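You operate a simulated robot arm through the tools that you are given. There is no shell and no other tool.

Carry out the task below with a simulated robot arm. There is one attempt and no reset: what you move stays moved.

## Task
Free the hoist stop, switch on and raise the basket to the blue band.
Fine: travel knob at slow before it moves.

It is judged by the outcome, as a careful person would: the job done as asked, and still so three seconds after it is handed in. It fails if anything else is knocked over, pushed out of place, dropped, spilled or broken.

## Robot
A 7-joint arm with a two-finger parallel gripper, fixed in place. Base frame: the origin is at the foot of the arm, x ahead of it, y to its left, z up. Lengths are in m, angles in degrees, forces in N, time in s.
With the tool pointing down near the work surface it reaches from about 0.3 to 0.7 m from the base axis. Its first joint turns from -66.0 to 66.0 degrees. Payload 1.57 kg.
Tool frame: the origin (TCP) lies between the finger pads and is the grasp point; the fingertips stand 0.03 m ahead of it; z points along the fingers, y is the line along which they close. Largest opening 0.11 m; finger width 0.024, thickness 0.012; the body of the gripper, 0.048 by 0.112 m, starts 0.078 m behind the TCP.
Orientation is told as [roll, pitch, yaw] about the base's x, y, z axes, in that order, counted from this pose: with the fingers straight down and closing along the base's y, the tool's x points along the base's -x, its y along +y and its z along -z.

## Interface
- The arm moves only by the tool move_arm. Its argument "commands" is text: rows parted by semicolons, each of 7 numbers parted by spaces: the shift along the tool's x, y, z in m, then the turn, a rotation vector about the tool's x, y, z in degrees, then the finger opening in m, from 0 to 0.11. In form: dx dy dz wx wy wz claw; .... A call has 1 to 20 rows; each row is the pose to reach, as a shift and turn from the pose commanded when the call began, along the tool's axes at that moment. A row lasts 0.2 s, in which the tool goes at most 0.05 m and 8.6 degrees; a call with a longer step from one row to the next is refused whole, and so is a gripper value outside its range. Where a pose cannot be reached the arm comes as near as it can. A force on the tool above 60 N (or 10 N above the force at the start of the call, whichever is more), or a blocked arm, ends the call early, and 0.2 s more pass. The fingers move at their own pace (about 0.108 m/s each) and stop on an object; they squeeze with about 21 N. The grip force told is the motor's: it shows also when the fingers shut on nothing. Time passes only in rows, and 0.2 s behind the last, so rows that repeat a pose let the fingers close. It gives the time, the measured TCP pose, the force on the tool (base axes), the opening and the grip force at its end, in the units of the frame above (readings bear some noise), with the torque about the TCP (base axes, N m) and any sound that the robot's microphone picked up.
- Cameras (640 x 400 px; columns grow to the right, rows downward): "scene" is fixed at [0.1669, -0.3884, 1.4075]; the picture's right is [0.80, -0.59, 0.00], its down [-0.26, -0.35, -0.90] and it looks along [0.54, 0.73, -0.43] (base axes); focal length 251 px, centre (320, 200). "wrist" rides on the gripper at [0.07, 0.016, -0.141] in the tool frame; the picture's right is [-0.23, 0.97, 0.00], its down [-0.86, -0.20, -0.48] and it looks along [-0.47, -0.11, 0.88] (tool axes); focal length 222 px, centre (320, 200). There is no depth. A picture from a camera that has moved, and an enlarged one, comes with that camera's place and axes in the base frame and with its lens. The place of the scene camera against the robot may be out by one fixed shift of up to 0.012 m in any direction.
- snapshot(camera): a new picture of that camera. It takes no simulated time.
- zoom(camera, box): a new picture of the part [left, top, right, bottom] of that camera's present view, enlarged. It takes no simulated time.
- hand_in(): hands the job in; it is judged then, once.

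Places have to be worked out from the pictures, the camera data and where the tool is seen. Open the gripper and draw the arm clear of the work before you hand the job in, unless the task says otherwise.

The tools are called after "Request:" as name(argument=value, ...) on one line, values as JSON. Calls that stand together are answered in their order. move_arm: Moves the arm, as the interface text tells. Its arguments: {"type":"object","properties":{"commands":{"type":"string"}},"required":["commands"]} The other tools are called the same way: snapshot (camera) takes a picture; zoom (camera, box) takes an enlarged picture of a part of a camera's view; hand_in () hands the job in.

At the start:

```text
clock: 0.0
tool_pos: [0.2933, -0.032, 1.3451]
tcp_rot: [0.0, 0.1, 0.0]
ft_force: [0.3, 0.4, 0.0]
torque: [-0.01, -0.02, 0.01]
width: 0.1101
grip_force: 0.1
```

scene: 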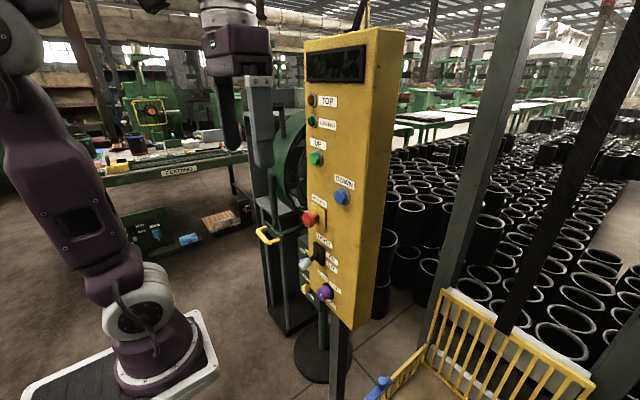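
wrist: 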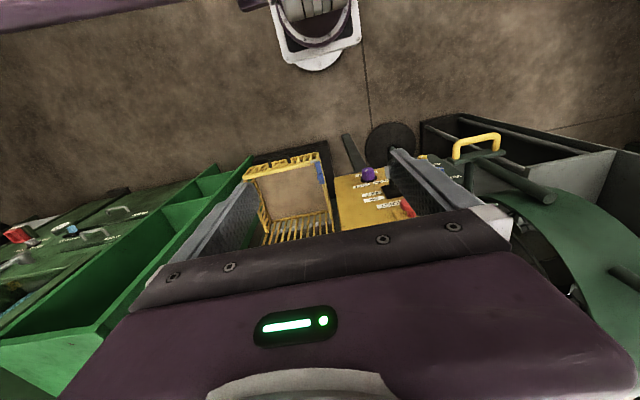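

The scene shows a yellow control panel with many controls. I'll zoom in on the panel and on the hoist to read the labels.

Request:
zoom(camera="scene", box=[290, 80, 370, 130])

Request:
zoom(camera="scene", box=[290, 130, 386, 190])

Request:
zoom(camera="scene", box=[280, 180, 376, 240])

Request:
zoom(camera="scene", box=[280, 240, 376, 300])

Request:
zoom(camera="scene", box=[340, 200, 640, 400])

Request:
zoom(camera="scene", box=[400, 0, 640, 200])

```text
8.00 times, centred on (330, 105) of scene
camera zoom: at [0.1669, -0.3884, 1.4075], right [0.8, -0.59, 0.0], down [-0.26, -0.35, -0.9], along [0.54, 0.73, -0.43], focal length 2008 px, centre (240, 960)
```

zoom: 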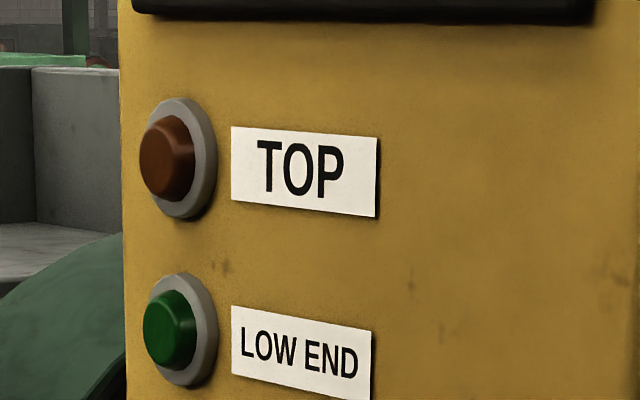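

```text
6.67 times, centred on (338, 160) of scene
camera zoom: at [0.1669, -0.3884, 1.4075], right [0.8, -0.59, 0.0], down [-0.26, -0.35, -0.9], along [0.54, 0.73, -0.43], focal length 1673 px, centre (200, 467)
```

zoom: 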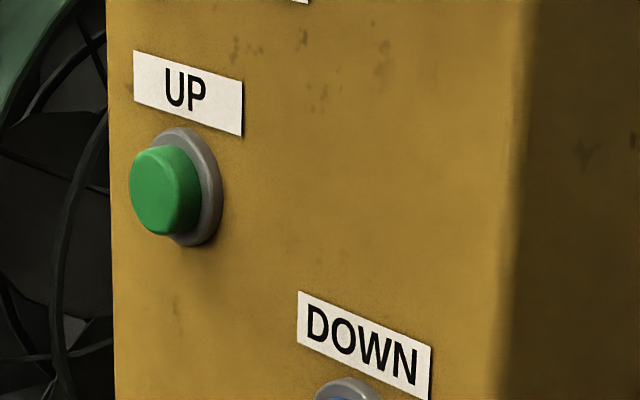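

```text
6.67 times, centred on (328, 210) of scene
camera zoom: at [0.1669, -0.3884, 1.4075], right [0.8, -0.59, 0.0], down [-0.26, -0.35, -0.9], along [0.54, 0.73, -0.43], focal length 1673 px, centre (267, 133)
```

zoom: 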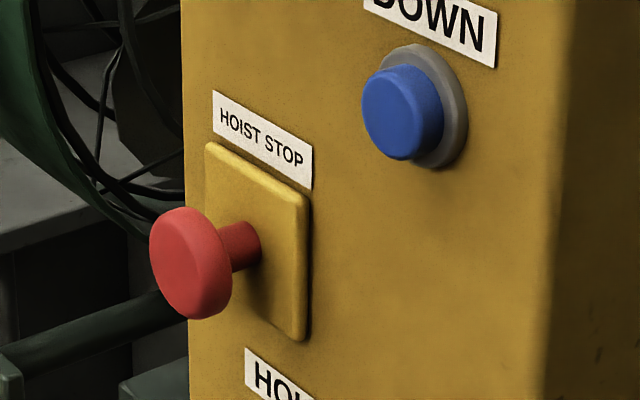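

```text
6.67 times, centred on (328, 270) of scene
camera zoom: at [0.1669, -0.3884, 1.4075], right [0.8, -0.59, 0.0], down [-0.26, -0.35, -0.9], along [0.54, 0.73, -0.43], focal length 1673 px, centre (267, -267)
```

zoom: 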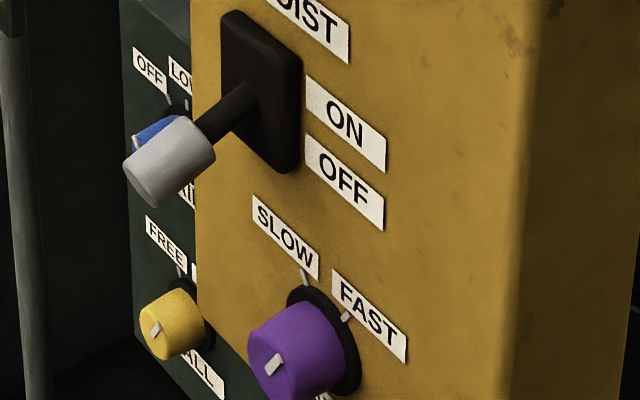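

```text
2.00 times, centred on (490, 300) of scene
camera zoom: at [0.1669, -0.3884, 1.4075], right [0.8, -0.59, 0.0], down [-0.26, -0.35, -0.9], along [0.54, 0.73, -0.43], focal length 502 px, centre (-20, 0)
```

zoom: 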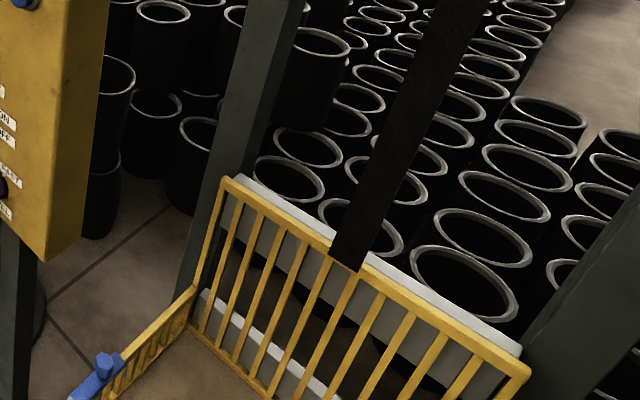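

```text
2.00 times, centred on (520, 100) of scene
camera zoom: at [0.1669, -0.3884, 1.4075], right [0.8, -0.59, 0.0], down [-0.26, -0.35, -0.9], along [0.54, 0.73, -0.43], focal length 502 px, centre (-80, 400)
```

zoom: 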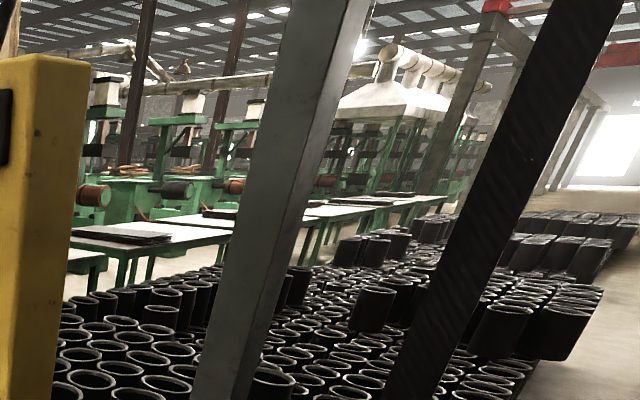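

The panel has UP/DOWN buttons, a red stop mushroom, a HOIST ON/OFF lever, and a purple SLOW/FAST knob. I'll look at the remaining details: the top display, the knob's lower label, the neighbouring box, and the basket as seen from the wrist.

Request:
zoom(camera="scene", box=[290, 20, 418, 100])

Request:
zoom(camera="scene", box=[295, 270, 359, 310])

Request:
zoom(camera="wrist", box=[230, 130, 430, 250])

Request:
zoom(camera="scene", box=[360, 280, 552, 400])

Request:
zoom(camera="scene", box=[190, 0, 350, 100])

```text
5.00 times, centred on (354, 60) of scene
camera zoom: at [0.1669, -0.3884, 1.4075], right [0.8, -0.59, 0.0], down [-0.26, -0.35, -0.9], along [0.54, 0.73, -0.43], focal length 1255 px, centre (150, 900)
```

zoom: 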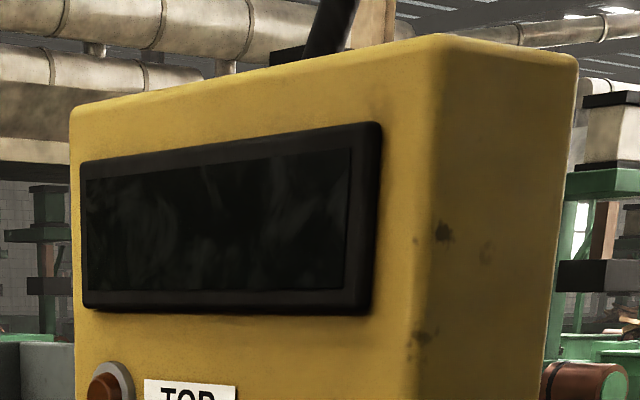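

```text
10.00 times, centred on (327, 290) of scene
camera zoom: at [0.1669, -0.3884, 1.4075], right [0.8, -0.59, 0.0], down [-0.26, -0.35, -0.9], along [0.54, 0.73, -0.43], focal length 2510 px, centre (250, -700)
```

zoom: 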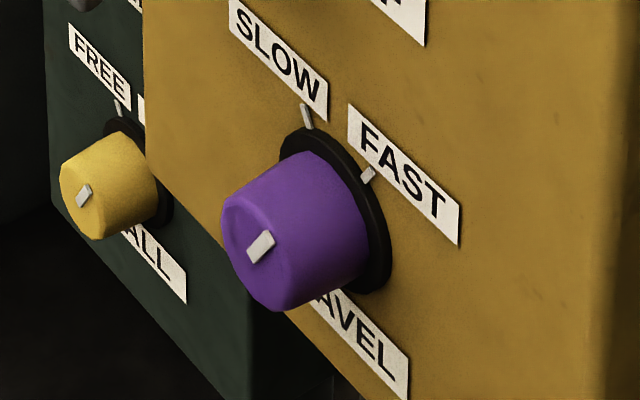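

```text
3.20 times, centred on (330, 190) of wrist
camera zoom: at [0.2249, -0.0145, 1.4862], right [0.23, 0.97, 0.0], down [0.86, -0.2, 0.48], along [0.47, -0.11, -0.88], focal length 711 px, centre (288, 232)
```

zoom: 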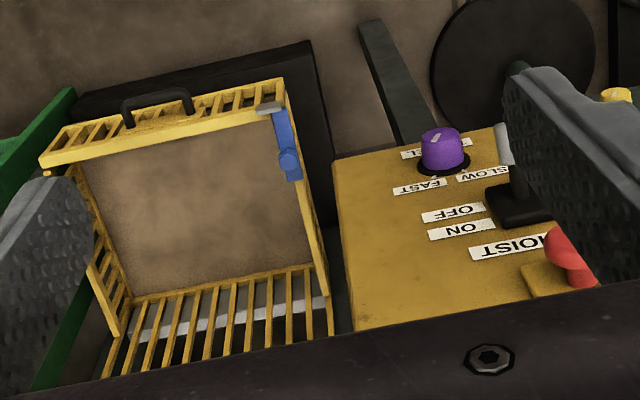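

```text
3.33 times, centred on (456, 340) of scene
camera zoom: at [0.1669, -0.3884, 1.4075], right [0.8, -0.59, 0.0], down [-0.26, -0.35, -0.9], along [0.54, 0.73, -0.43], focal length 837 px, centre (-133, -267)
```

zoom: 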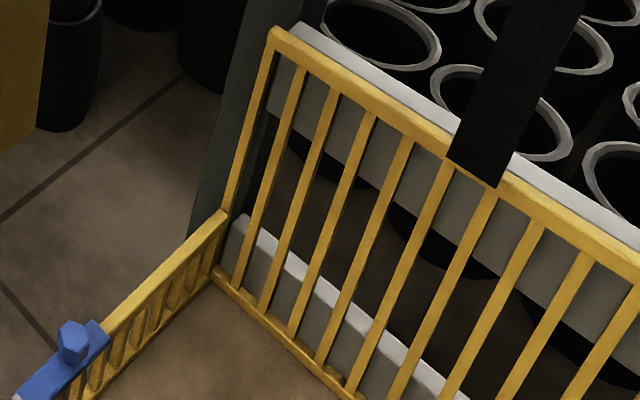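

```text
4.00 times, centred on (270, 50) of scene
camera zoom: at [0.1669, -0.3884, 1.4075], right [0.8, -0.59, 0.0], down [-0.26, -0.35, -0.9], along [0.54, 0.73, -0.43], focal length 1004 px, centre (520, 800)
```

zoom: 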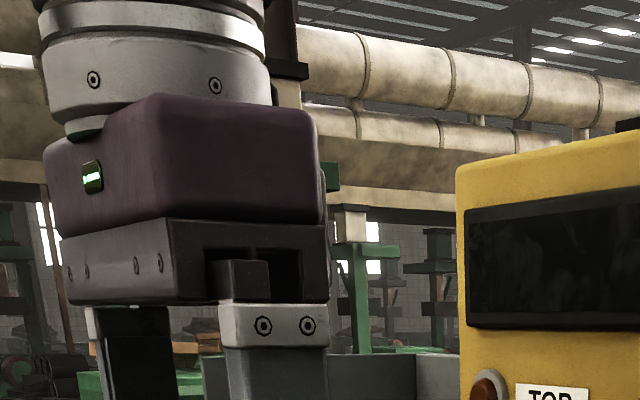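

The purple knob works out near (0.52, 0.07, 0.82), so the panel face is at about x ≈ 0.55 facing the robot. The lever appears to be down at OFF. I'll pitch the tool forward step by step at a safe distance, both to see the panel and to look for the blue band.

Request:
move_arm(commands="-0.01 0 0 0 -8 0 0.08; -0.02 0 0 0 -16 0 0.06; -0.03 0 0 0 -24 0 0.06; -0.04 0 0 0 -32 0 0.06; -0.05 0 0 0 -40 0 0.06; -0.06 0 0 0 -48 0 0.06; -0.07 0 0 0 -56 0 0.06; -0.07 0 0 0 -64 0 0.06; -0.07 0 0 0 -72 0 0.06; -0.07 0 0 0 -80 0 0.06; -0.07 0 0 0 -88 0 0.06; -0.07 0 0 0 -90 0 0.06")

Request:
snapshot(camera="scene")

Request:
snapshot(camera="wrist")

```text
clock: 2.6
tool_pos: [0.364, -0.0321, 1.3442]
tcp_rot: [143.5, -90.0, -143.6]
ft_force: [0.6, 0.5, 0.8]
torque: [-0.03, 0.01, 0.03]
width: 0.0597
grip_force: 0.0
```

```text
taken
```

scene: 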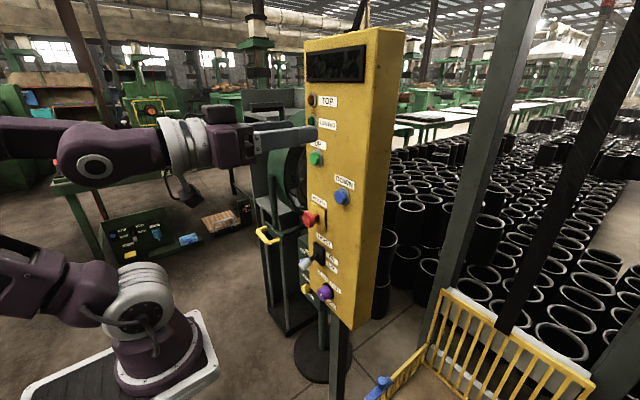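

```text
taken
camera wrist: at [0.2233, -0.0144, 1.2743], right [0.0, 0.97, 0.23], down [-0.48, -0.2, 0.85], along [0.88, -0.11, 0.47], focal length 222 px, centre (320, 200)
```

wrist: 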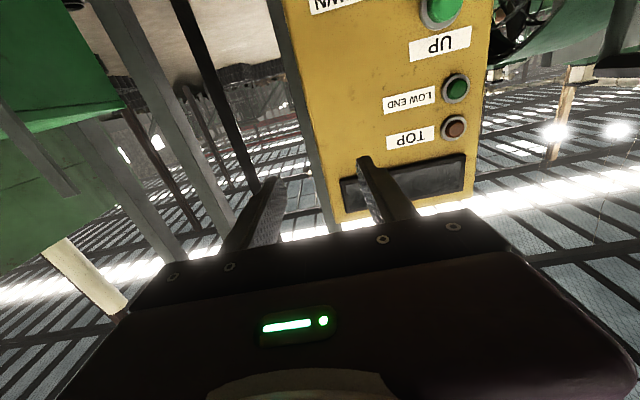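

The forward pose is reachable; the camera is below the gripper with its picture upside down. I'll zoom on the masts at the left of the wrist view to look for a blue band.

Request:
zoom(camera="wrist", box=[80, 0, 340, 240])

Request:
zoom(camera="wrist", box=[300, 0, 520, 220])

Request:
zoom(camera="scene", box=[440, 0, 640, 300])

```text
1.67 times, centred on (210, 120) of wrist
camera zoom: at [0.2233, -0.0144, 1.2743], right [0.0, 0.97, 0.23], down [-0.48, -0.2, 0.85], along [0.88, -0.11, 0.47], focal length 370 px, centre (503, 333)
```

zoom: 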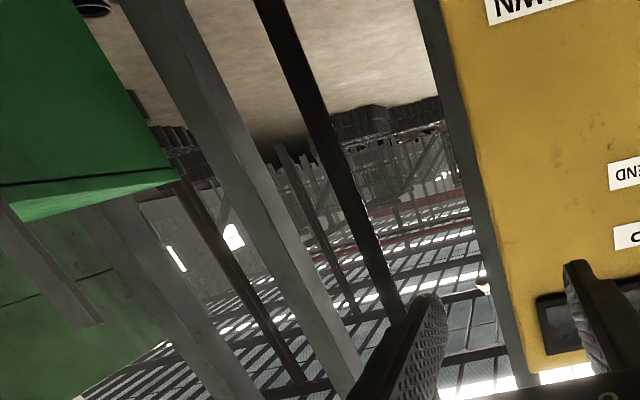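

```text
1.82 times, centred on (410, 110) of wrist
camera zoom: at [0.2233, -0.0144, 1.2743], right [0.0, 0.97, 0.23], down [-0.48, -0.2, 0.85], along [0.88, -0.11, 0.47], focal length 404 px, centre (156, 364)
```

zoom: 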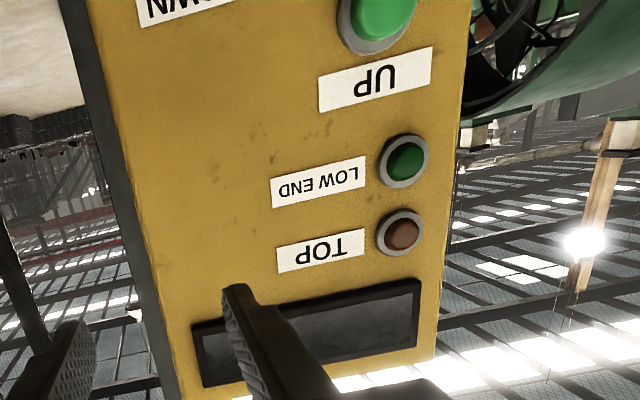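

```text
1.33 times, centred on (540, 150) of scene
camera zoom: at [0.1669, -0.3884, 1.4075], right [0.8, -0.59, 0.0], down [-0.26, -0.35, -0.9], along [0.54, 0.73, -0.43], focal length 335 px, centre (27, 267)
```

zoom: 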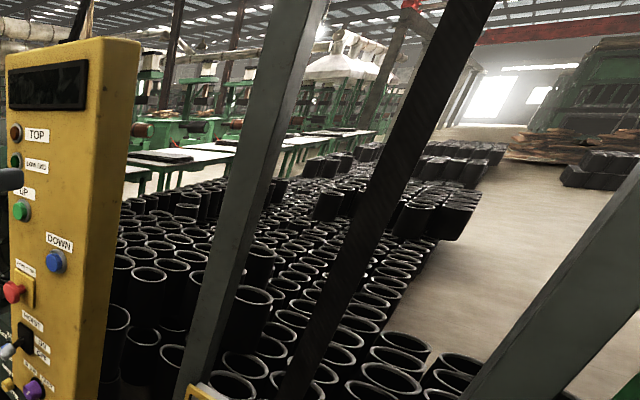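

No blue band in this view. I'll spin the gripper 180° about its axis so the wrist camera is upright on top, looking forward and down.

Request:
move_arm(commands="0 0 0 0 0 8.5 0.06; 0 0 0 0 0 17 0.06; 0 0 0 0 0 25.5 0.06; 0 0 0 0 0 34 0.06; 0 0 0 0 0 42.5 0.06; 0 0 0 0 0 51 0.06; 0 0 0 0 0 59.5 0.06; 0 0 0 0 0 68 0.06; 0 0 0 0 0 76.5 0.06; 0 0 0 0 0 85 0.06; 0 0 0 0 0 90 0.06")

Request:
snapshot(camera="wrist")

```text
clock: 5.0
tool_pos: [0.3637, -0.0311, 1.3458]
tcp_rot: [89.9, 0.1, -90.0]
ft_force: [-0.1, 0.3, -0.2]
torque: [-0.01, 0.02, 0.02]
width: 0.0599
grip_force: 0.1
```

```text
taken
camera wrist: at [0.223, 0.0391, 1.3614], right [0.0, -0.23, 0.97], down [-0.48, -0.85, -0.2], along [0.88, -0.47, -0.11], focal length 222 px, centre (320, 200)
```

wrist: 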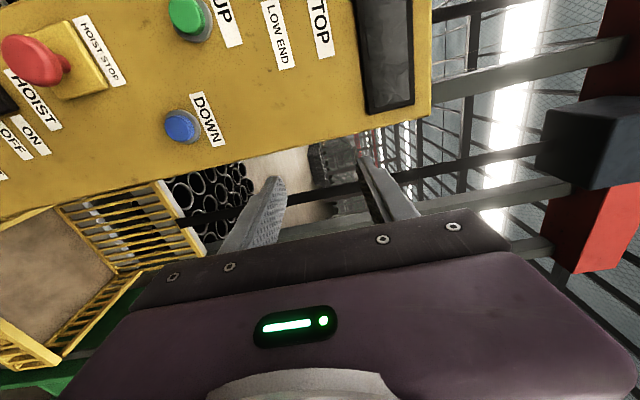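

Now the camera looks to the right side of the gripper: image right is up. I see the top of the hoist frame at right, and will zoom there and on the posts.

Request:
zoom(camera="wrist", box=[400, 0, 640, 280])

Request:
zoom(camera="wrist", box=[0, 130, 300, 380])

Request:
zoom(camera="wrist", box=[240, 100, 440, 240])

Request:
zoom(camera="wrist", box=[0, 0, 240, 150])

```text
1.43 times, centred on (520, 140) of wrist
camera zoom: at [0.223, 0.0391, 1.3614], right [0.0, -0.23, 0.97], down [-0.48, -0.85, -0.2], along [0.88, -0.47, -0.11], focal length 317 px, centre (34, 286)
```

zoom: 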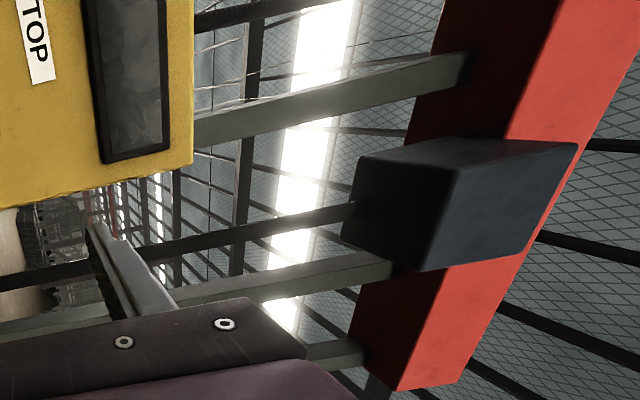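

```text
1.60 times, centred on (150, 255) of wrist
camera zoom: at [0.223, 0.0391, 1.3614], right [0.0, -0.23, 0.97], down [-0.48, -0.85, -0.2], along [0.88, -0.47, -0.11], focal length 355 px, centre (592, 112)
```

zoom: 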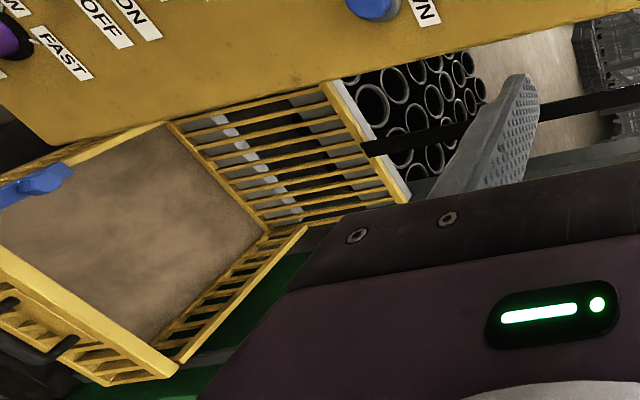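

```text
2.86 times, centred on (340, 170) of wrist
camera zoom: at [0.223, 0.0391, 1.3614], right [0.0, -0.23, 0.97], down [-0.48, -0.85, -0.2], along [0.88, -0.47, -0.11], focal length 635 px, centre (263, 286)
```

zoom: 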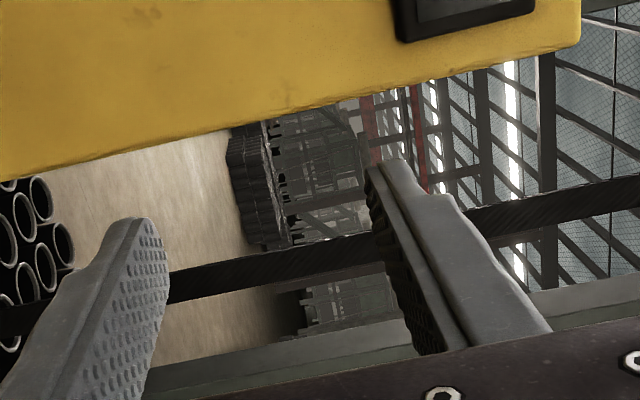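

```text
2.67 times, centred on (120, 75) of wrist
camera zoom: at [0.223, 0.0391, 1.3614], right [0.0, -0.23, 0.97], down [-0.48, -0.85, -0.2], along [0.88, -0.47, -0.11], focal length 592 px, centre (853, 533)
```

zoom: 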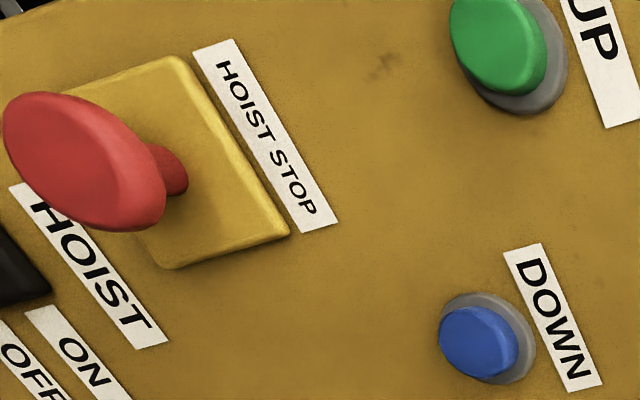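

Still no band visible; the panel hides part of the posts. I'll finish the spin to bring the camera upright on top, then turn right to see the whole hoist.

Request:
move_arm(commands="0 0 0 0 0 8.5 0.06; 0 0 0 0 0 17 0.06; 0 0 0 0 0 25.5 0.06; 0 0 0 0 0 34 0.06; 0 0 0 0 0 42.5 0.06; 0 0 0 0 0 51 0.06; 0 0 0 0 0 59.5 0.06; 0 0 0 0 0 68 0.06; 0 0 0 0 0 76.5 0.06; 0 0 0 0 0 85 0.06; 0 0 0 0 0 90 0.06")

Request:
snapshot(camera="wrist")

Request:
snapshot(camera="scene")

```text
clock: 7.4
tool_pos: [0.3632, -0.0315, 1.3453]
tcp_rot: [-91.7, 89.8, 88.3]
ft_force: [0.2, -0.2, 0.5]
torque: [0.01, 0.01, -0.01]
width: 0.06
grip_force: 0.1
```

```text
taken
camera wrist: at [0.2232, -0.0476, 1.4147], right [0.0, -0.97, -0.23], down [-0.48, 0.2, -0.85], along [0.88, 0.11, -0.47], focal length 222 px, centre (320, 200)
```

wrist: 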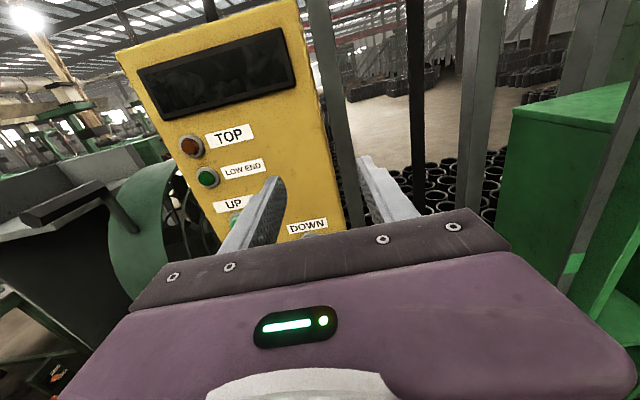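

```text
taken
```

scene: 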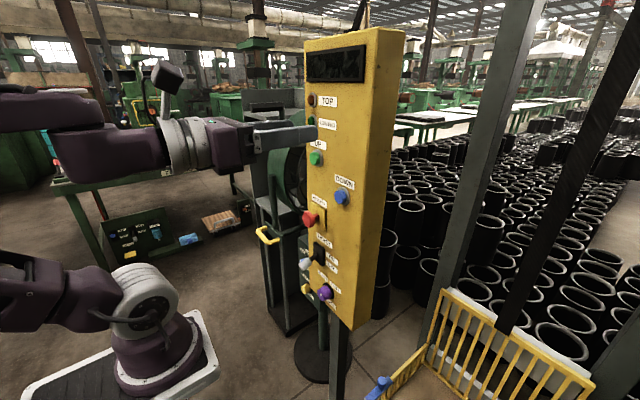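

Upright view works. I'll yaw right ~25° and pitch down ~17°, to view the posts and basket.

Request:
move_arm(commands="0 0 -0.01 -6 -4 0 0.06; 0 0 -0.02 -12 -8 0 0.06; 0 0 -0.03 -18 -12 0 0.06; 0 0 -0.04 -24 -16 0 0.06; 0 0 -0.04 -28 -18 0 0.06")

Request:
snapshot(camera="wrist")

```text
clock: 8.6
tool_pos: [0.3229, -0.032, 1.3451]
tcp_rot: [14.1, 72.1, 165.7]
ft_force: [-0.4, 0.3, 0.4]
torque: [0.0, -0.01, 0.0]
width: 0.0599
grip_force: 0.0
```

```text
taken
camera wrist: at [0.2196, 0.0147, 1.4547], right [-0.52, -0.84, -0.14], down [-0.56, 0.46, -0.69], along [0.64, -0.27, -0.71], focal length 222 px, centre (320, 200)
```

wrist: 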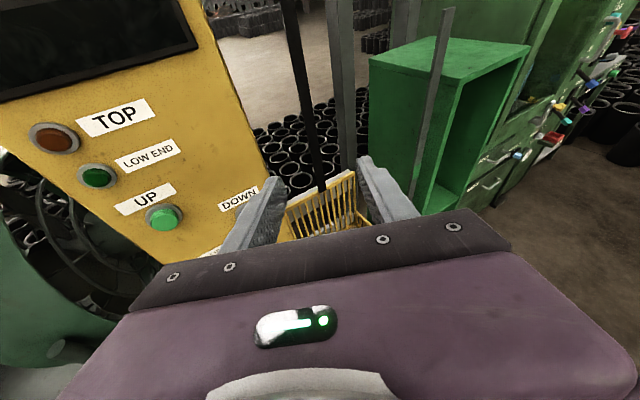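

There is a thin pole at right of the basket; zooming there and the green shelf.

Request:
zoom(camera="wrist", box=[270, 0, 550, 220])

Request:
zoom(camera="wrist", box=[240, 130, 440, 240])

```text
1.82 times, centred on (410, 110) of wrist
camera zoom: at [0.2196, 0.0147, 1.4547], right [-0.52, -0.84, -0.14], down [-0.56, 0.46, -0.69], along [0.64, -0.27, -0.71], focal length 404 px, centre (156, 364)
```

zoom: 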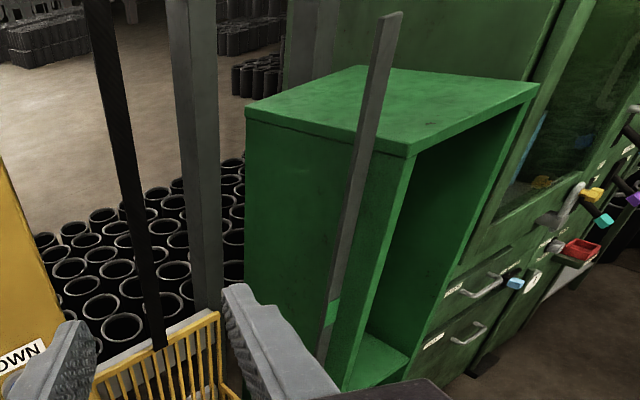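

```text
3.20 times, centred on (340, 185) of wrist
camera zoom: at [0.2196, 0.0147, 1.4547], right [-0.52, -0.84, -0.14], down [-0.56, 0.46, -0.69], along [0.64, -0.27, -0.71], focal length 711 px, centre (256, 248)
```

zoom: 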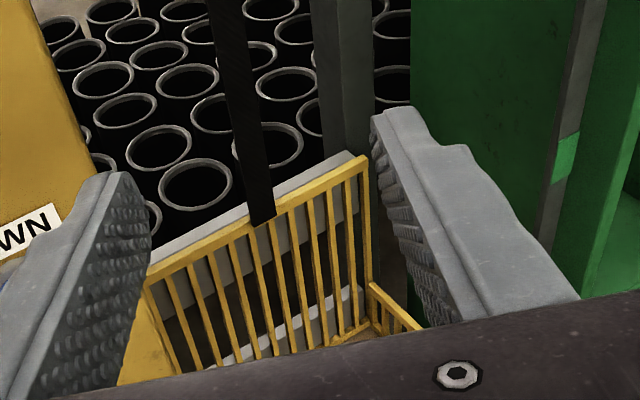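

The thin pole right of the basket carries coloured marks (a green band seen low). I'll turn further right and down to see its lower part.

Request:
move_arm(commands="0 0 0 -5 -6 0 0.06; 0 0 0 -10 -12 0 0.06; 0 0 0 -14 -18 0 0.06; 0 0 0 -18 -24 0 0.06; 0 0 0 -22 -30 0 0.06")

Request:
snapshot(camera="wrist")

```text
clock: 9.8
tool_pos: [0.323, -0.0317, 1.3456]
tcp_rot: [21.7, 43.4, 148.7]
ft_force: [0.3, -0.5, 0.1]
torque: [-0.01, -0.01, -0.03]
width: 0.0599
grip_force: 0.1
```

```text
taken
camera wrist: at [0.3064, 0.0238, 1.4927], right [-0.82, -0.56, 0.11], down [-0.56, 0.76, -0.32], along [0.1, -0.32, -0.94], focal length 222 px, centre (320, 200)
```

wrist: 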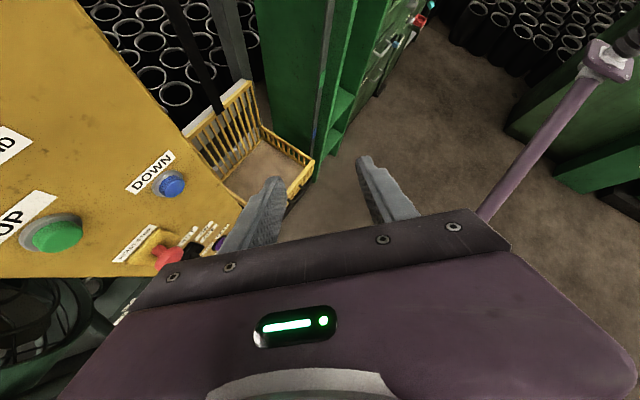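

Zooming on the pole and basket.

Request:
zoom(camera="wrist", box=[170, 60, 370, 220])

Request:
zoom(camera="wrist", box=[260, 0, 400, 190])

```text
2.50 times, centred on (270, 140) of wrist
camera zoom: at [0.3064, 0.0238, 1.4927], right [-0.82, -0.56, 0.11], down [-0.56, 0.76, -0.32], along [0.1, -0.32, -0.94], focal length 555 px, centre (445, 350)
```

zoom: 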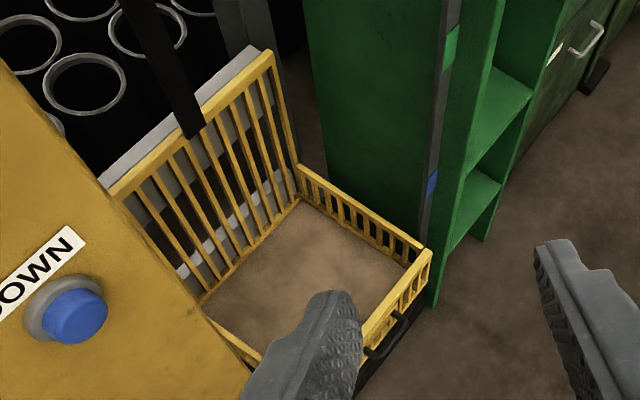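

```text
2.11 times, centred on (330, 95) of wrist
camera zoom: at [0.3064, 0.0238, 1.4927], right [-0.82, -0.56, 0.11], down [-0.56, 0.76, -0.32], along [0.1, -0.32, -0.94], focal length 468 px, centre (299, 421)
```

zoom: 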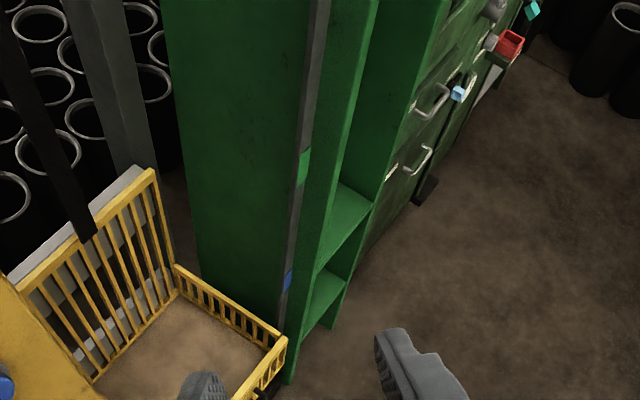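

Found it: a scale pole at about (0.62, -0.56) with a green band at z≈0.89 and a blue band at z≈0.57; the basket rim is currently lower (≈0.3). Now I'll return the tool to pointing straight at the panel.

Request:
move_arm(commands="0 0 0 5 6 0 0.06; 0 0 0 10 12 0 0.06; 0 0 0 14 18 0 0.06; 0 0 0 18 24 0 0.06; 0 0 0 22 30 0 0.06")

Request:
move_arm(commands="0 0 0 6 4 0 0.06; 0 0 0 12 8 0 0.06; 0 0 0 18 12 0 0.06; 0 0 0 24 16 0 0.06; 0 0 0 28 18 0 0.06")

Request:
move_arm(commands="-0.045 -0.01 -0.0 0 0 0 0.06; -0.09 -0.03 0 0 0 0 0.06; -0.13 -0.05 0 0 0 0 0.06; -0.17 -0.07 0 0 0 0 0.06; -0.21 -0.08 0 0 0 0 0.06; -0.25 -0.08 0 0 0 0 0.06")

Request:
snapshot(camera="wrist")

Request:
snapshot(camera="scene")

```text
clock: 11.0
tool_pos: [0.3246, -0.0325, 1.3441]
tcp_rot: [13.9, 72.3, 165.8]
ft_force: [-0.3, 0.3, -0.7]
torque: [0.0, 0.0, -0.04]
width: 0.0598
grip_force: 0.0
```

```text
clock: 12.2
tool_pos: [0.3231, -0.0323, 1.3458]
tcp_rot: [163.7, 89.8, -16.4]
ft_force: [0.2, 0.0, -0.1]
torque: [-0.02, 0.03, 0.0]
width: 0.06
grip_force: 0.0
```

```text
clock: 13.6
tool_pos: [0.3086, 0.1505, 1.2274]
tcp_rot: [-56.2, 89.8, 123.7]
ft_force: [-0.1, -0.3, 0.0]
torque: [0.02, 0.03, 0.02]
width: 0.06
grip_force: 0.0
out of reach, approached as far as the arm can: row 1, 2, 3, 4, 5, 6
```

```text
taken
camera wrist: at [0.1689, 0.135, 1.2974], right [0.0, -0.97, -0.23], down [-0.48, 0.2, -0.85], along [0.88, 0.11, -0.47], focal length 222 px, centre (320, 200)
```

wrist: 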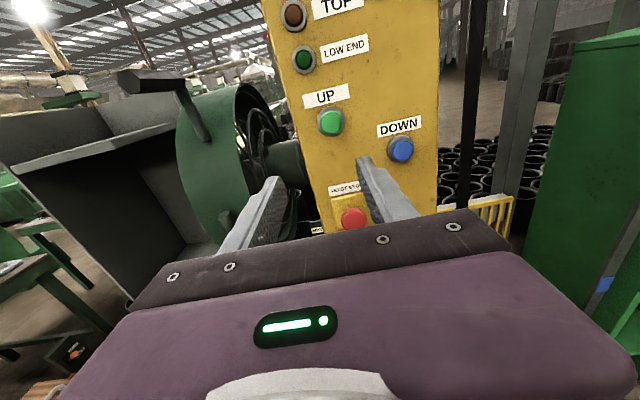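

```text
taken
```

scene: 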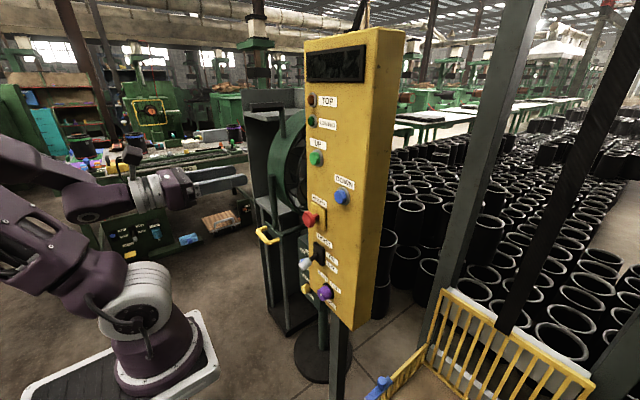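

Triangulating: UP ≈ (0.535, 0.132, 1.23), DOWN ≈ (0.534, 0.028, 1.16), red stop head ≈ (0.509, 0.13, 1.06), lever ≈ (0.50, 0.133, 0.91), purple knob ≈ (0.516, 0.07, 0.83). The arm was too folded at x≈0.32, so I'll move forward modestly and see where it lands.

Request:
move_arm(commands="0 0 0.03 0 0 0 0.06; 0 0 0.06 0 0 0 0.06")

Request:
snapshot(camera="wrist")

```text
clock: 14.2
tool_pos: [0.3365, 0.1543, 1.2262]
tcp_rot: [54.5, 89.6, -125.9]
ft_force: [0.1, -0.5, -0.5]
torque: [-0.01, 0.02, 0.01]
width: 0.0599
grip_force: 0.1
out of reach, approached as far as the arm can: row 2
```

```text
taken
camera wrist: at [0.1961, 0.139, 1.2971], right [-0.01, -0.97, -0.22], down [-0.48, 0.2, -0.85], along [0.88, 0.1, -0.47], focal length 222 px, centre (320, 200)
```

wrist: 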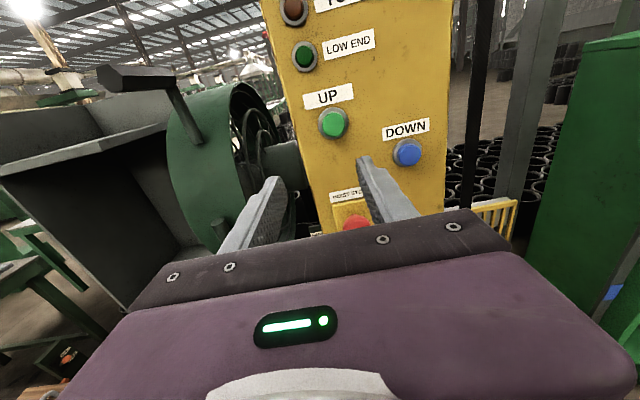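

The arm is near a joint limit here (only partly moved). I'll try moving toward -y, where it was comfortable before.

Request:
move_arm(commands="0 0.04 0 0 0 0 0.06; 0 0.08 0 0 0 0 0.06; 0 0.12 0.03 0 0 0 0.06; 0 0.16 0.06 0 0 0 0.06")

Request:
snapshot(camera="scene")

```text
clock: 15.2
tool_pos: [0.41, -0.0141, 1.3008]
tcp_rot: [48.5, 89.8, -131.3]
ft_force: [0.8, -0.7, 0.4]
torque: [0.0, -0.02, 0.04]
width: 0.0599
grip_force: 0.1
out of reach, approached as far as the arm can: row 1, 2, 3, 4
```

```text
taken
```

scene: 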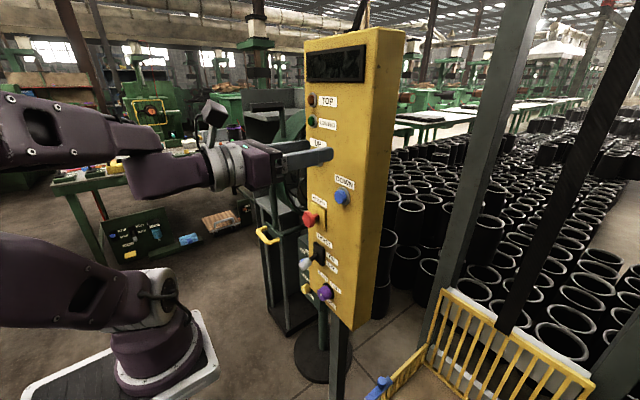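

The tool slid along a joint limit (z rose to 1.30). I suspect the 180° spin contributes, so I'll spin back 90° and then test lowering at x≈0.4.

Request:
move_arm(commands="0 0 0 0 0 -8.5 0.06; 0 0 0 0 0 -17 0.06; 0 0 0 0 0 -25.5 0.06; 0 0 0 0 0 -34 0.06; 0 0 0 0 0 -42.5 0.06; 0 0 0 0 0 -51 0.06; 0 0 0 0 0 -59.5 0.06; 0 0 0 0 0 -68 0.06; 0 0 0 0 0 -76.5 0.06; 0 0 0 0 0 -85 0.06; 0 0 0 0 0 -90 0.06")

Request:
move_arm(commands="0 -0.03 0 0 0 0 0.06; 0 -0.06 0 0 0 0 0.06; 0 -0.09 0 0 0 0 0.06; 0 -0.12 0 0 0 0 0.06; 0 -0.15 0 0 0 0 0.06")

Request:
snapshot(camera="scene")

```text
clock: 17.6
tool_pos: [0.4115, -0.0117, 1.3024]
tcp_rot: [89.9, -0.2, -90.0]
ft_force: [0.6, 0.0, 0.2]
torque: [0.01, 0.02, -0.01]
width: 0.0601
grip_force: 0.1
```

```text
clock: 18.8
tool_pos: [0.4354, -0.016, 1.2974]
tcp_rot: [89.9, -0.1, -90.0]
ft_force: [0.1, 0.1, 0.2]
torque: [-0.02, -0.01, -0.01]
width: 0.0597
grip_force: 0.1
out of reach, approached as far as the arm can: row 1, 2, 3, 4, 5
```

```text
taken
```

scene: 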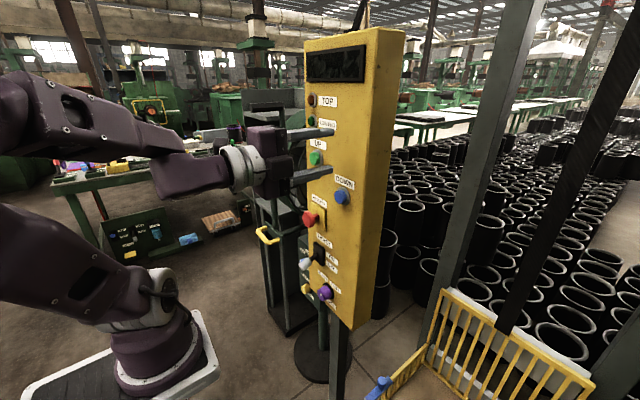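

The limit persists whatever the spin, so level tool poses this low aren't reachable; I'll approach with the tool pitched down instead. First restore the original spin (camera on the robot side).

Request:
move_arm(commands="0 0 -0.005 0 0 -8.5 0.06; 0 0 -0.01 0 0 -17 0.06; 0 0 -0.015 0 0 -25.5 0.06; 0 0 -0.02 0 0 -34 0.06; 0 0 -0.025 0 0 -42.5 0.06; 0 0 -0.03 0 0 -51 0.06; 0 0 -0.035 0 0 -59.5 0.06; 0 0 -0.035 0 0 -68 0.06; 0 0 -0.035 0 0 -76.5 0.06; 0 0 -0.035 0 0 -85 0.06; 0 0 -0.035 0 0 -90 0.06")

Request:
move_arm(commands="0 0 0 0 8 0 0.06; 0 0.02 0 0 16 0 0.06; 0 0.04 0 0 24 0 0.06; 0 0.06 0 0 32 0 0.06; 0 0.08 0 0 40 0 0.06; 0 0.08 0 0 45 0 0.06")

Request:
snapshot(camera="scene")

Request:
snapshot(camera="wrist")

```text
clock: 21.2
tool_pos: [0.3997, -0.018, 1.3028]
tcp_rot: [-29.5, -89.8, 29.6]
ft_force: [-0.3, 0.0, 0.1]
torque: [0.0, -0.02, 0.02]
width: 0.06
grip_force: 0.0
out of reach, approached as far as the arm can: row 4, 5, 6, 7, 8, 9, 10, 11
```

```text
clock: 22.6
tool_pos: [0.3997, 0.0624, 1.3019]
tcp_rot: [0.0, -44.8, 0.1]
ft_force: [-0.4, 0.9, -0.1]
torque: [-0.02, 0.03, 0.05]
width: 0.0601
grip_force: 0.1
```

```text
taken
```

scene: 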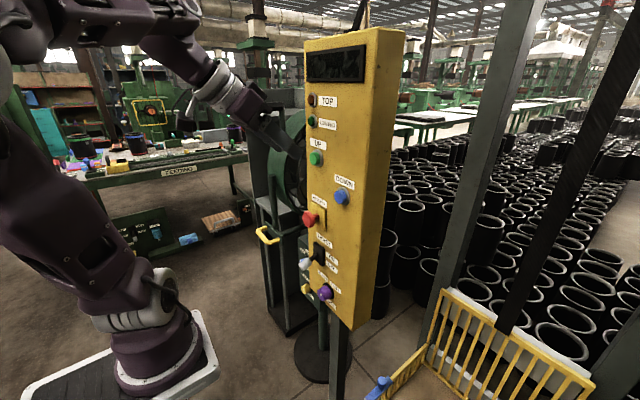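

```text
taken
camera wrist: at [0.252, 0.0804, 1.3532], right [0.16, 0.97, 0.16], down [0.27, -0.2, 0.94], along [0.95, -0.11, -0.29], focal length 222 px, centre (320, 200)
```

wrist: 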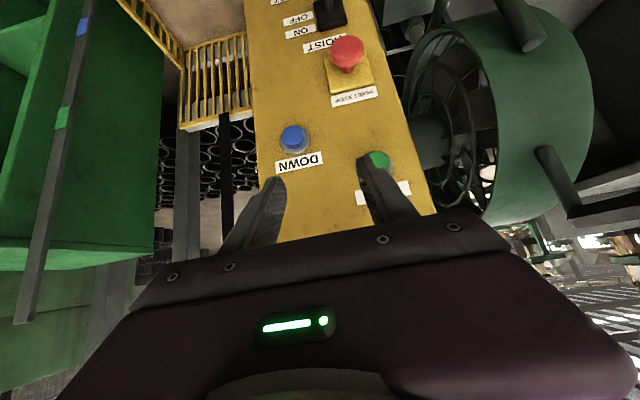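

This pose (45° down, at 0.40, 0.06, 1.30) is reached cleanly and gives a good view. I'll descend to z≈0.95 while backing off slightly, to view the lower controls and test reach.

Request:
move_arm(commands="0.034 0 0.027 0 0 0 0.06; 0.069 0 0.055 0 0 0 0.06; 0.103 0 0.082 0 0 0 0.06; 0.138 0 0.11 0 0 0 0.06; 0.172 0 0.137 0 0 0 0.06; 0.207 0 0.164 0 0 0 0.06; 0.241 0 0.192 0 0 0 0.06; 0.276 0 0.219 0 0 0 0.06")

Request:
snapshot(camera="scene")

Request:
snapshot(camera="wrist")

```text
clock: 24.4
tool_pos: [0.4027, 0.0916, 1.0642]
tcp_rot: [0.0, -44.8, 0.1]
ft_force: [0.5, 0.5, -0.6]
torque: [-0.02, 0.03, 0.0]
width: 0.0599
grip_force: 0.0
out of reach, approached as far as the arm can: row 5, 6, 7, 8
```

```text
taken
```

scene: 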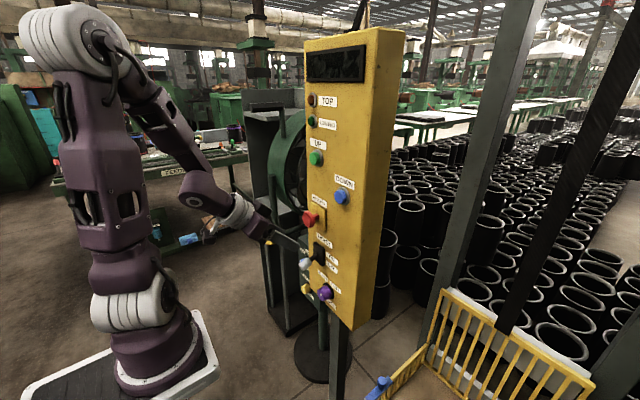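

```text
taken
camera wrist: at [0.254, 0.109, 1.1145], right [0.16, 0.97, 0.16], down [0.27, -0.2, 0.94], along [0.95, -0.11, -0.29], focal length 222 px, centre (320, 200)
```

wrist: 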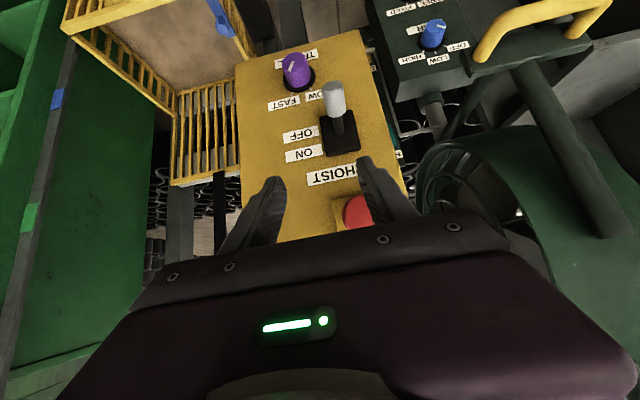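

The view now shows the lower controls (upside-down). I'll zoom on knob, lever, and the stop.

Request:
zoom(camera="wrist", box=[230, 30, 400, 136])

Request:
zoom(camera="wrist", box=[270, 40, 334, 80])

Request:
zoom(camera="wrist", box=[280, 120, 420, 230])

Request:
zoom(camera="wrist", box=[0, 0, 280, 260])

```text
3.76 times, centred on (315, 83) of wrist
camera zoom: at [0.254, 0.109, 1.1145], right [0.16, 0.97, 0.16], down [0.27, -0.2, 0.94], along [0.95, -0.11, -0.29], focal length 836 px, centre (339, 640)
```

zoom: 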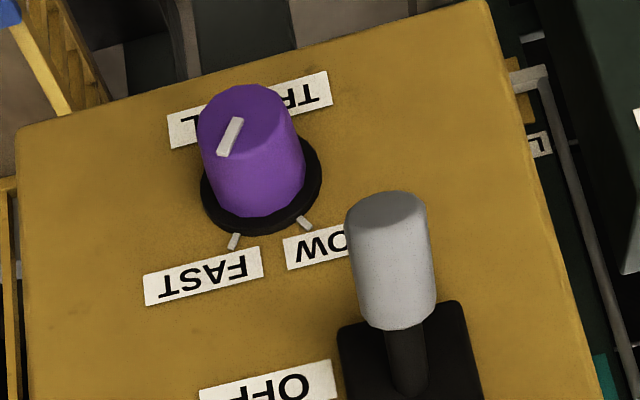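

```text
10.00 times, centred on (302, 60) of wrist
camera zoom: at [0.254, 0.109, 1.1145], right [0.16, 0.97, 0.16], down [0.27, -0.2, 0.94], along [0.95, -0.11, -0.29], focal length 2221 px, centre (500, 1600)
```

zoom: 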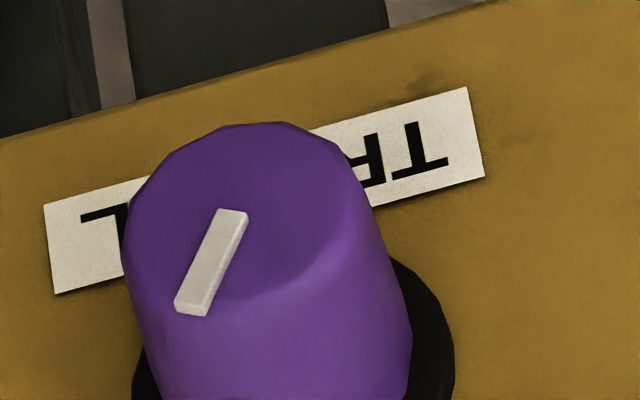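

```text
3.64 times, centred on (350, 175) of wrist
camera zoom: at [0.254, 0.109, 1.1145], right [0.16, 0.97, 0.16], down [0.27, -0.2, 0.94], along [0.95, -0.11, -0.29], focal length 808 px, centre (211, 291)
```

zoom: 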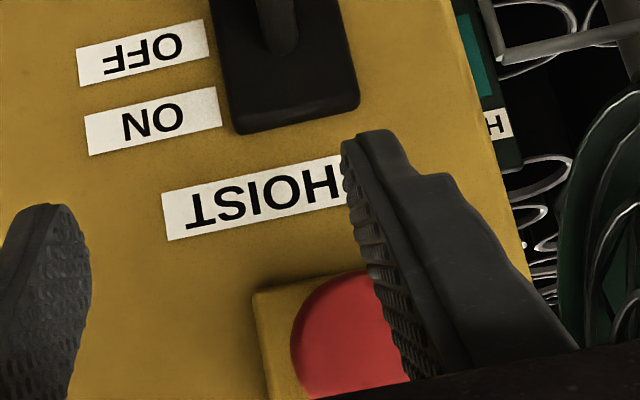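

```text
1.54 times, centred on (140, 130) of wrist
camera zoom: at [0.254, 0.109, 1.1145], right [0.16, 0.97, 0.16], down [0.27, -0.2, 0.94], along [0.95, -0.11, -0.29], focal length 342 px, centre (597, 308)
```

zoom: 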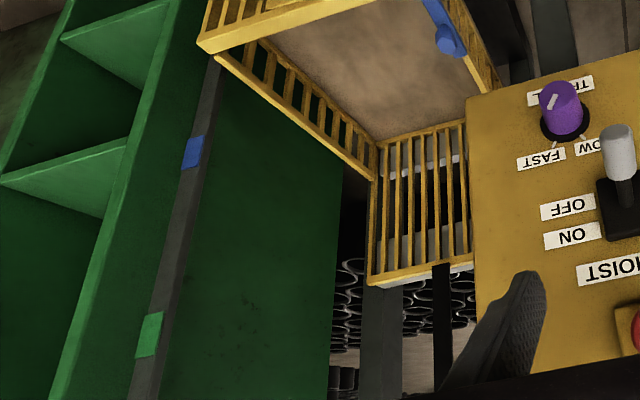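

The knob pointer is at FAST (must be turned about 60° counter-clockwise to SLOW), and the lever is down at OFF. The knob face is near (0.52, 0.075, 0.80). I'll pitch steeper (65° down) and descend to see and approach the knob.

Request:
move_arm(commands="0.0 -0.005 0.0 0 7 0 0.08; 0.01 -0.01 0.02 0 14 0 0.08; 0.02 -0.015 0.04 0 20 0 0.08; 0.03 -0.02 0.06 0 20 0 0.08; 0.05 -0.02 0.085 0 20 0 0.08")

Request:
snapshot(camera="wrist")

Request:
snapshot(camera="scene")

```text
clock: 25.6
tool_pos: [0.4218, 0.0712, 0.9663]
tcp_rot: [-0.1, -25.0, 0.2]
ft_force: [-0.6, 0.0, 0.1]
torque: [-0.02, 0.03, -0.01]
width: 0.08
grip_force: 0.1
```

```text
taken
camera wrist: at [0.3025, 0.0879, 1.064], right [0.2, 0.97, 0.1], down [0.57, -0.2, 0.79], along [0.79, -0.11, -0.6], focal length 222 px, centre (320, 200)
```

wrist: 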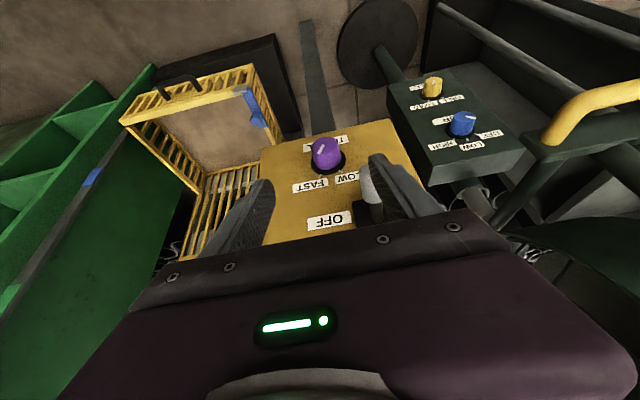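

```text
taken
```

scene: 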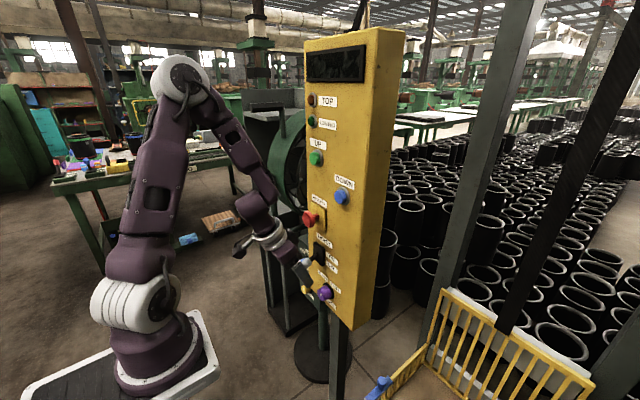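

Pose reached cleanly at (0.422, 0.071, 0.966), 65° down. Zooming on the knob from here for an accurate fix, and on the basket latch.

Request:
zoom(camera="wrist", box=[280, 120, 400, 195])

Request:
zoom(camera="wrist", box=[100, 40, 300, 165])

Request:
zoom(camera="scene", box=[280, 230, 376, 310])

```text
5.33 times, centred on (340, 158) of wrist
camera zoom: at [0.3025, 0.0879, 1.064], right [0.2, 0.97, 0.1], down [0.57, -0.2, 0.79], along [0.79, -0.11, -0.6], focal length 1185 px, centre (213, 427)
```

zoom: 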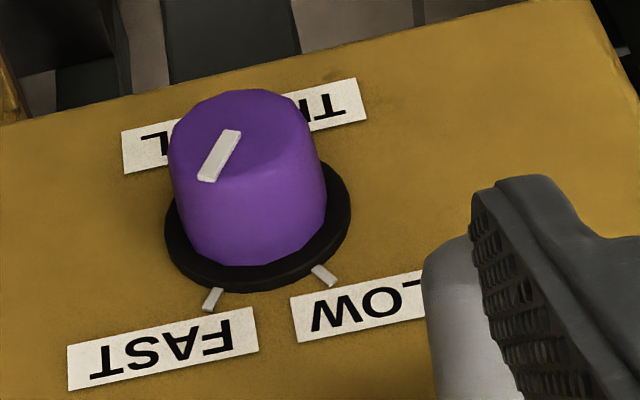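

```text
3.20 times, centred on (200, 102) of wrist
camera zoom: at [0.3025, 0.0879, 1.064], right [0.2, 0.97, 0.1], down [0.57, -0.2, 0.79], along [0.79, -0.11, -0.6], focal length 711 px, centre (704, 512)
```

zoom: 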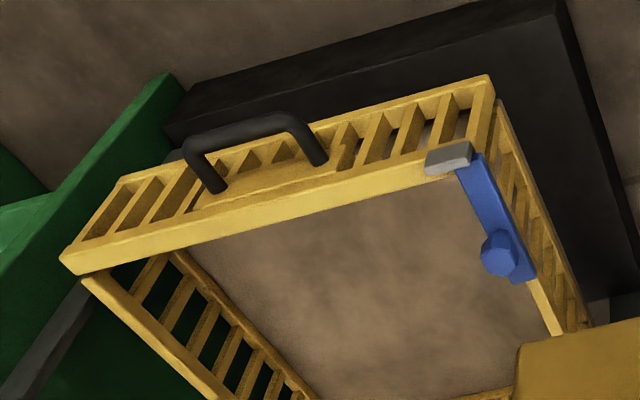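

```text
5.00 times, centred on (328, 270) of scene
camera zoom: at [0.1669, -0.3884, 1.4075], right [0.8, -0.59, 0.0], down [-0.26, -0.35, -0.9], along [0.54, 0.73, -0.43], focal length 1255 px, centre (280, -150)
```

zoom: 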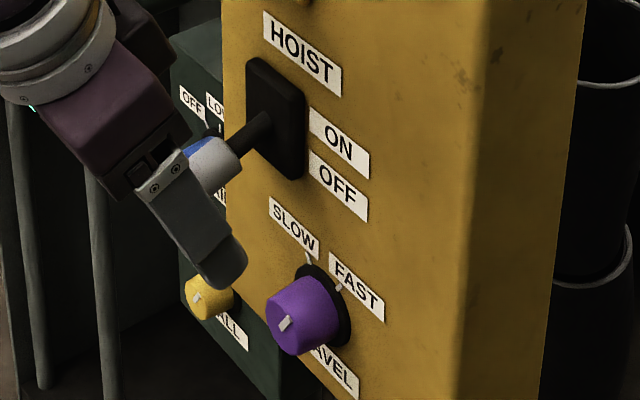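

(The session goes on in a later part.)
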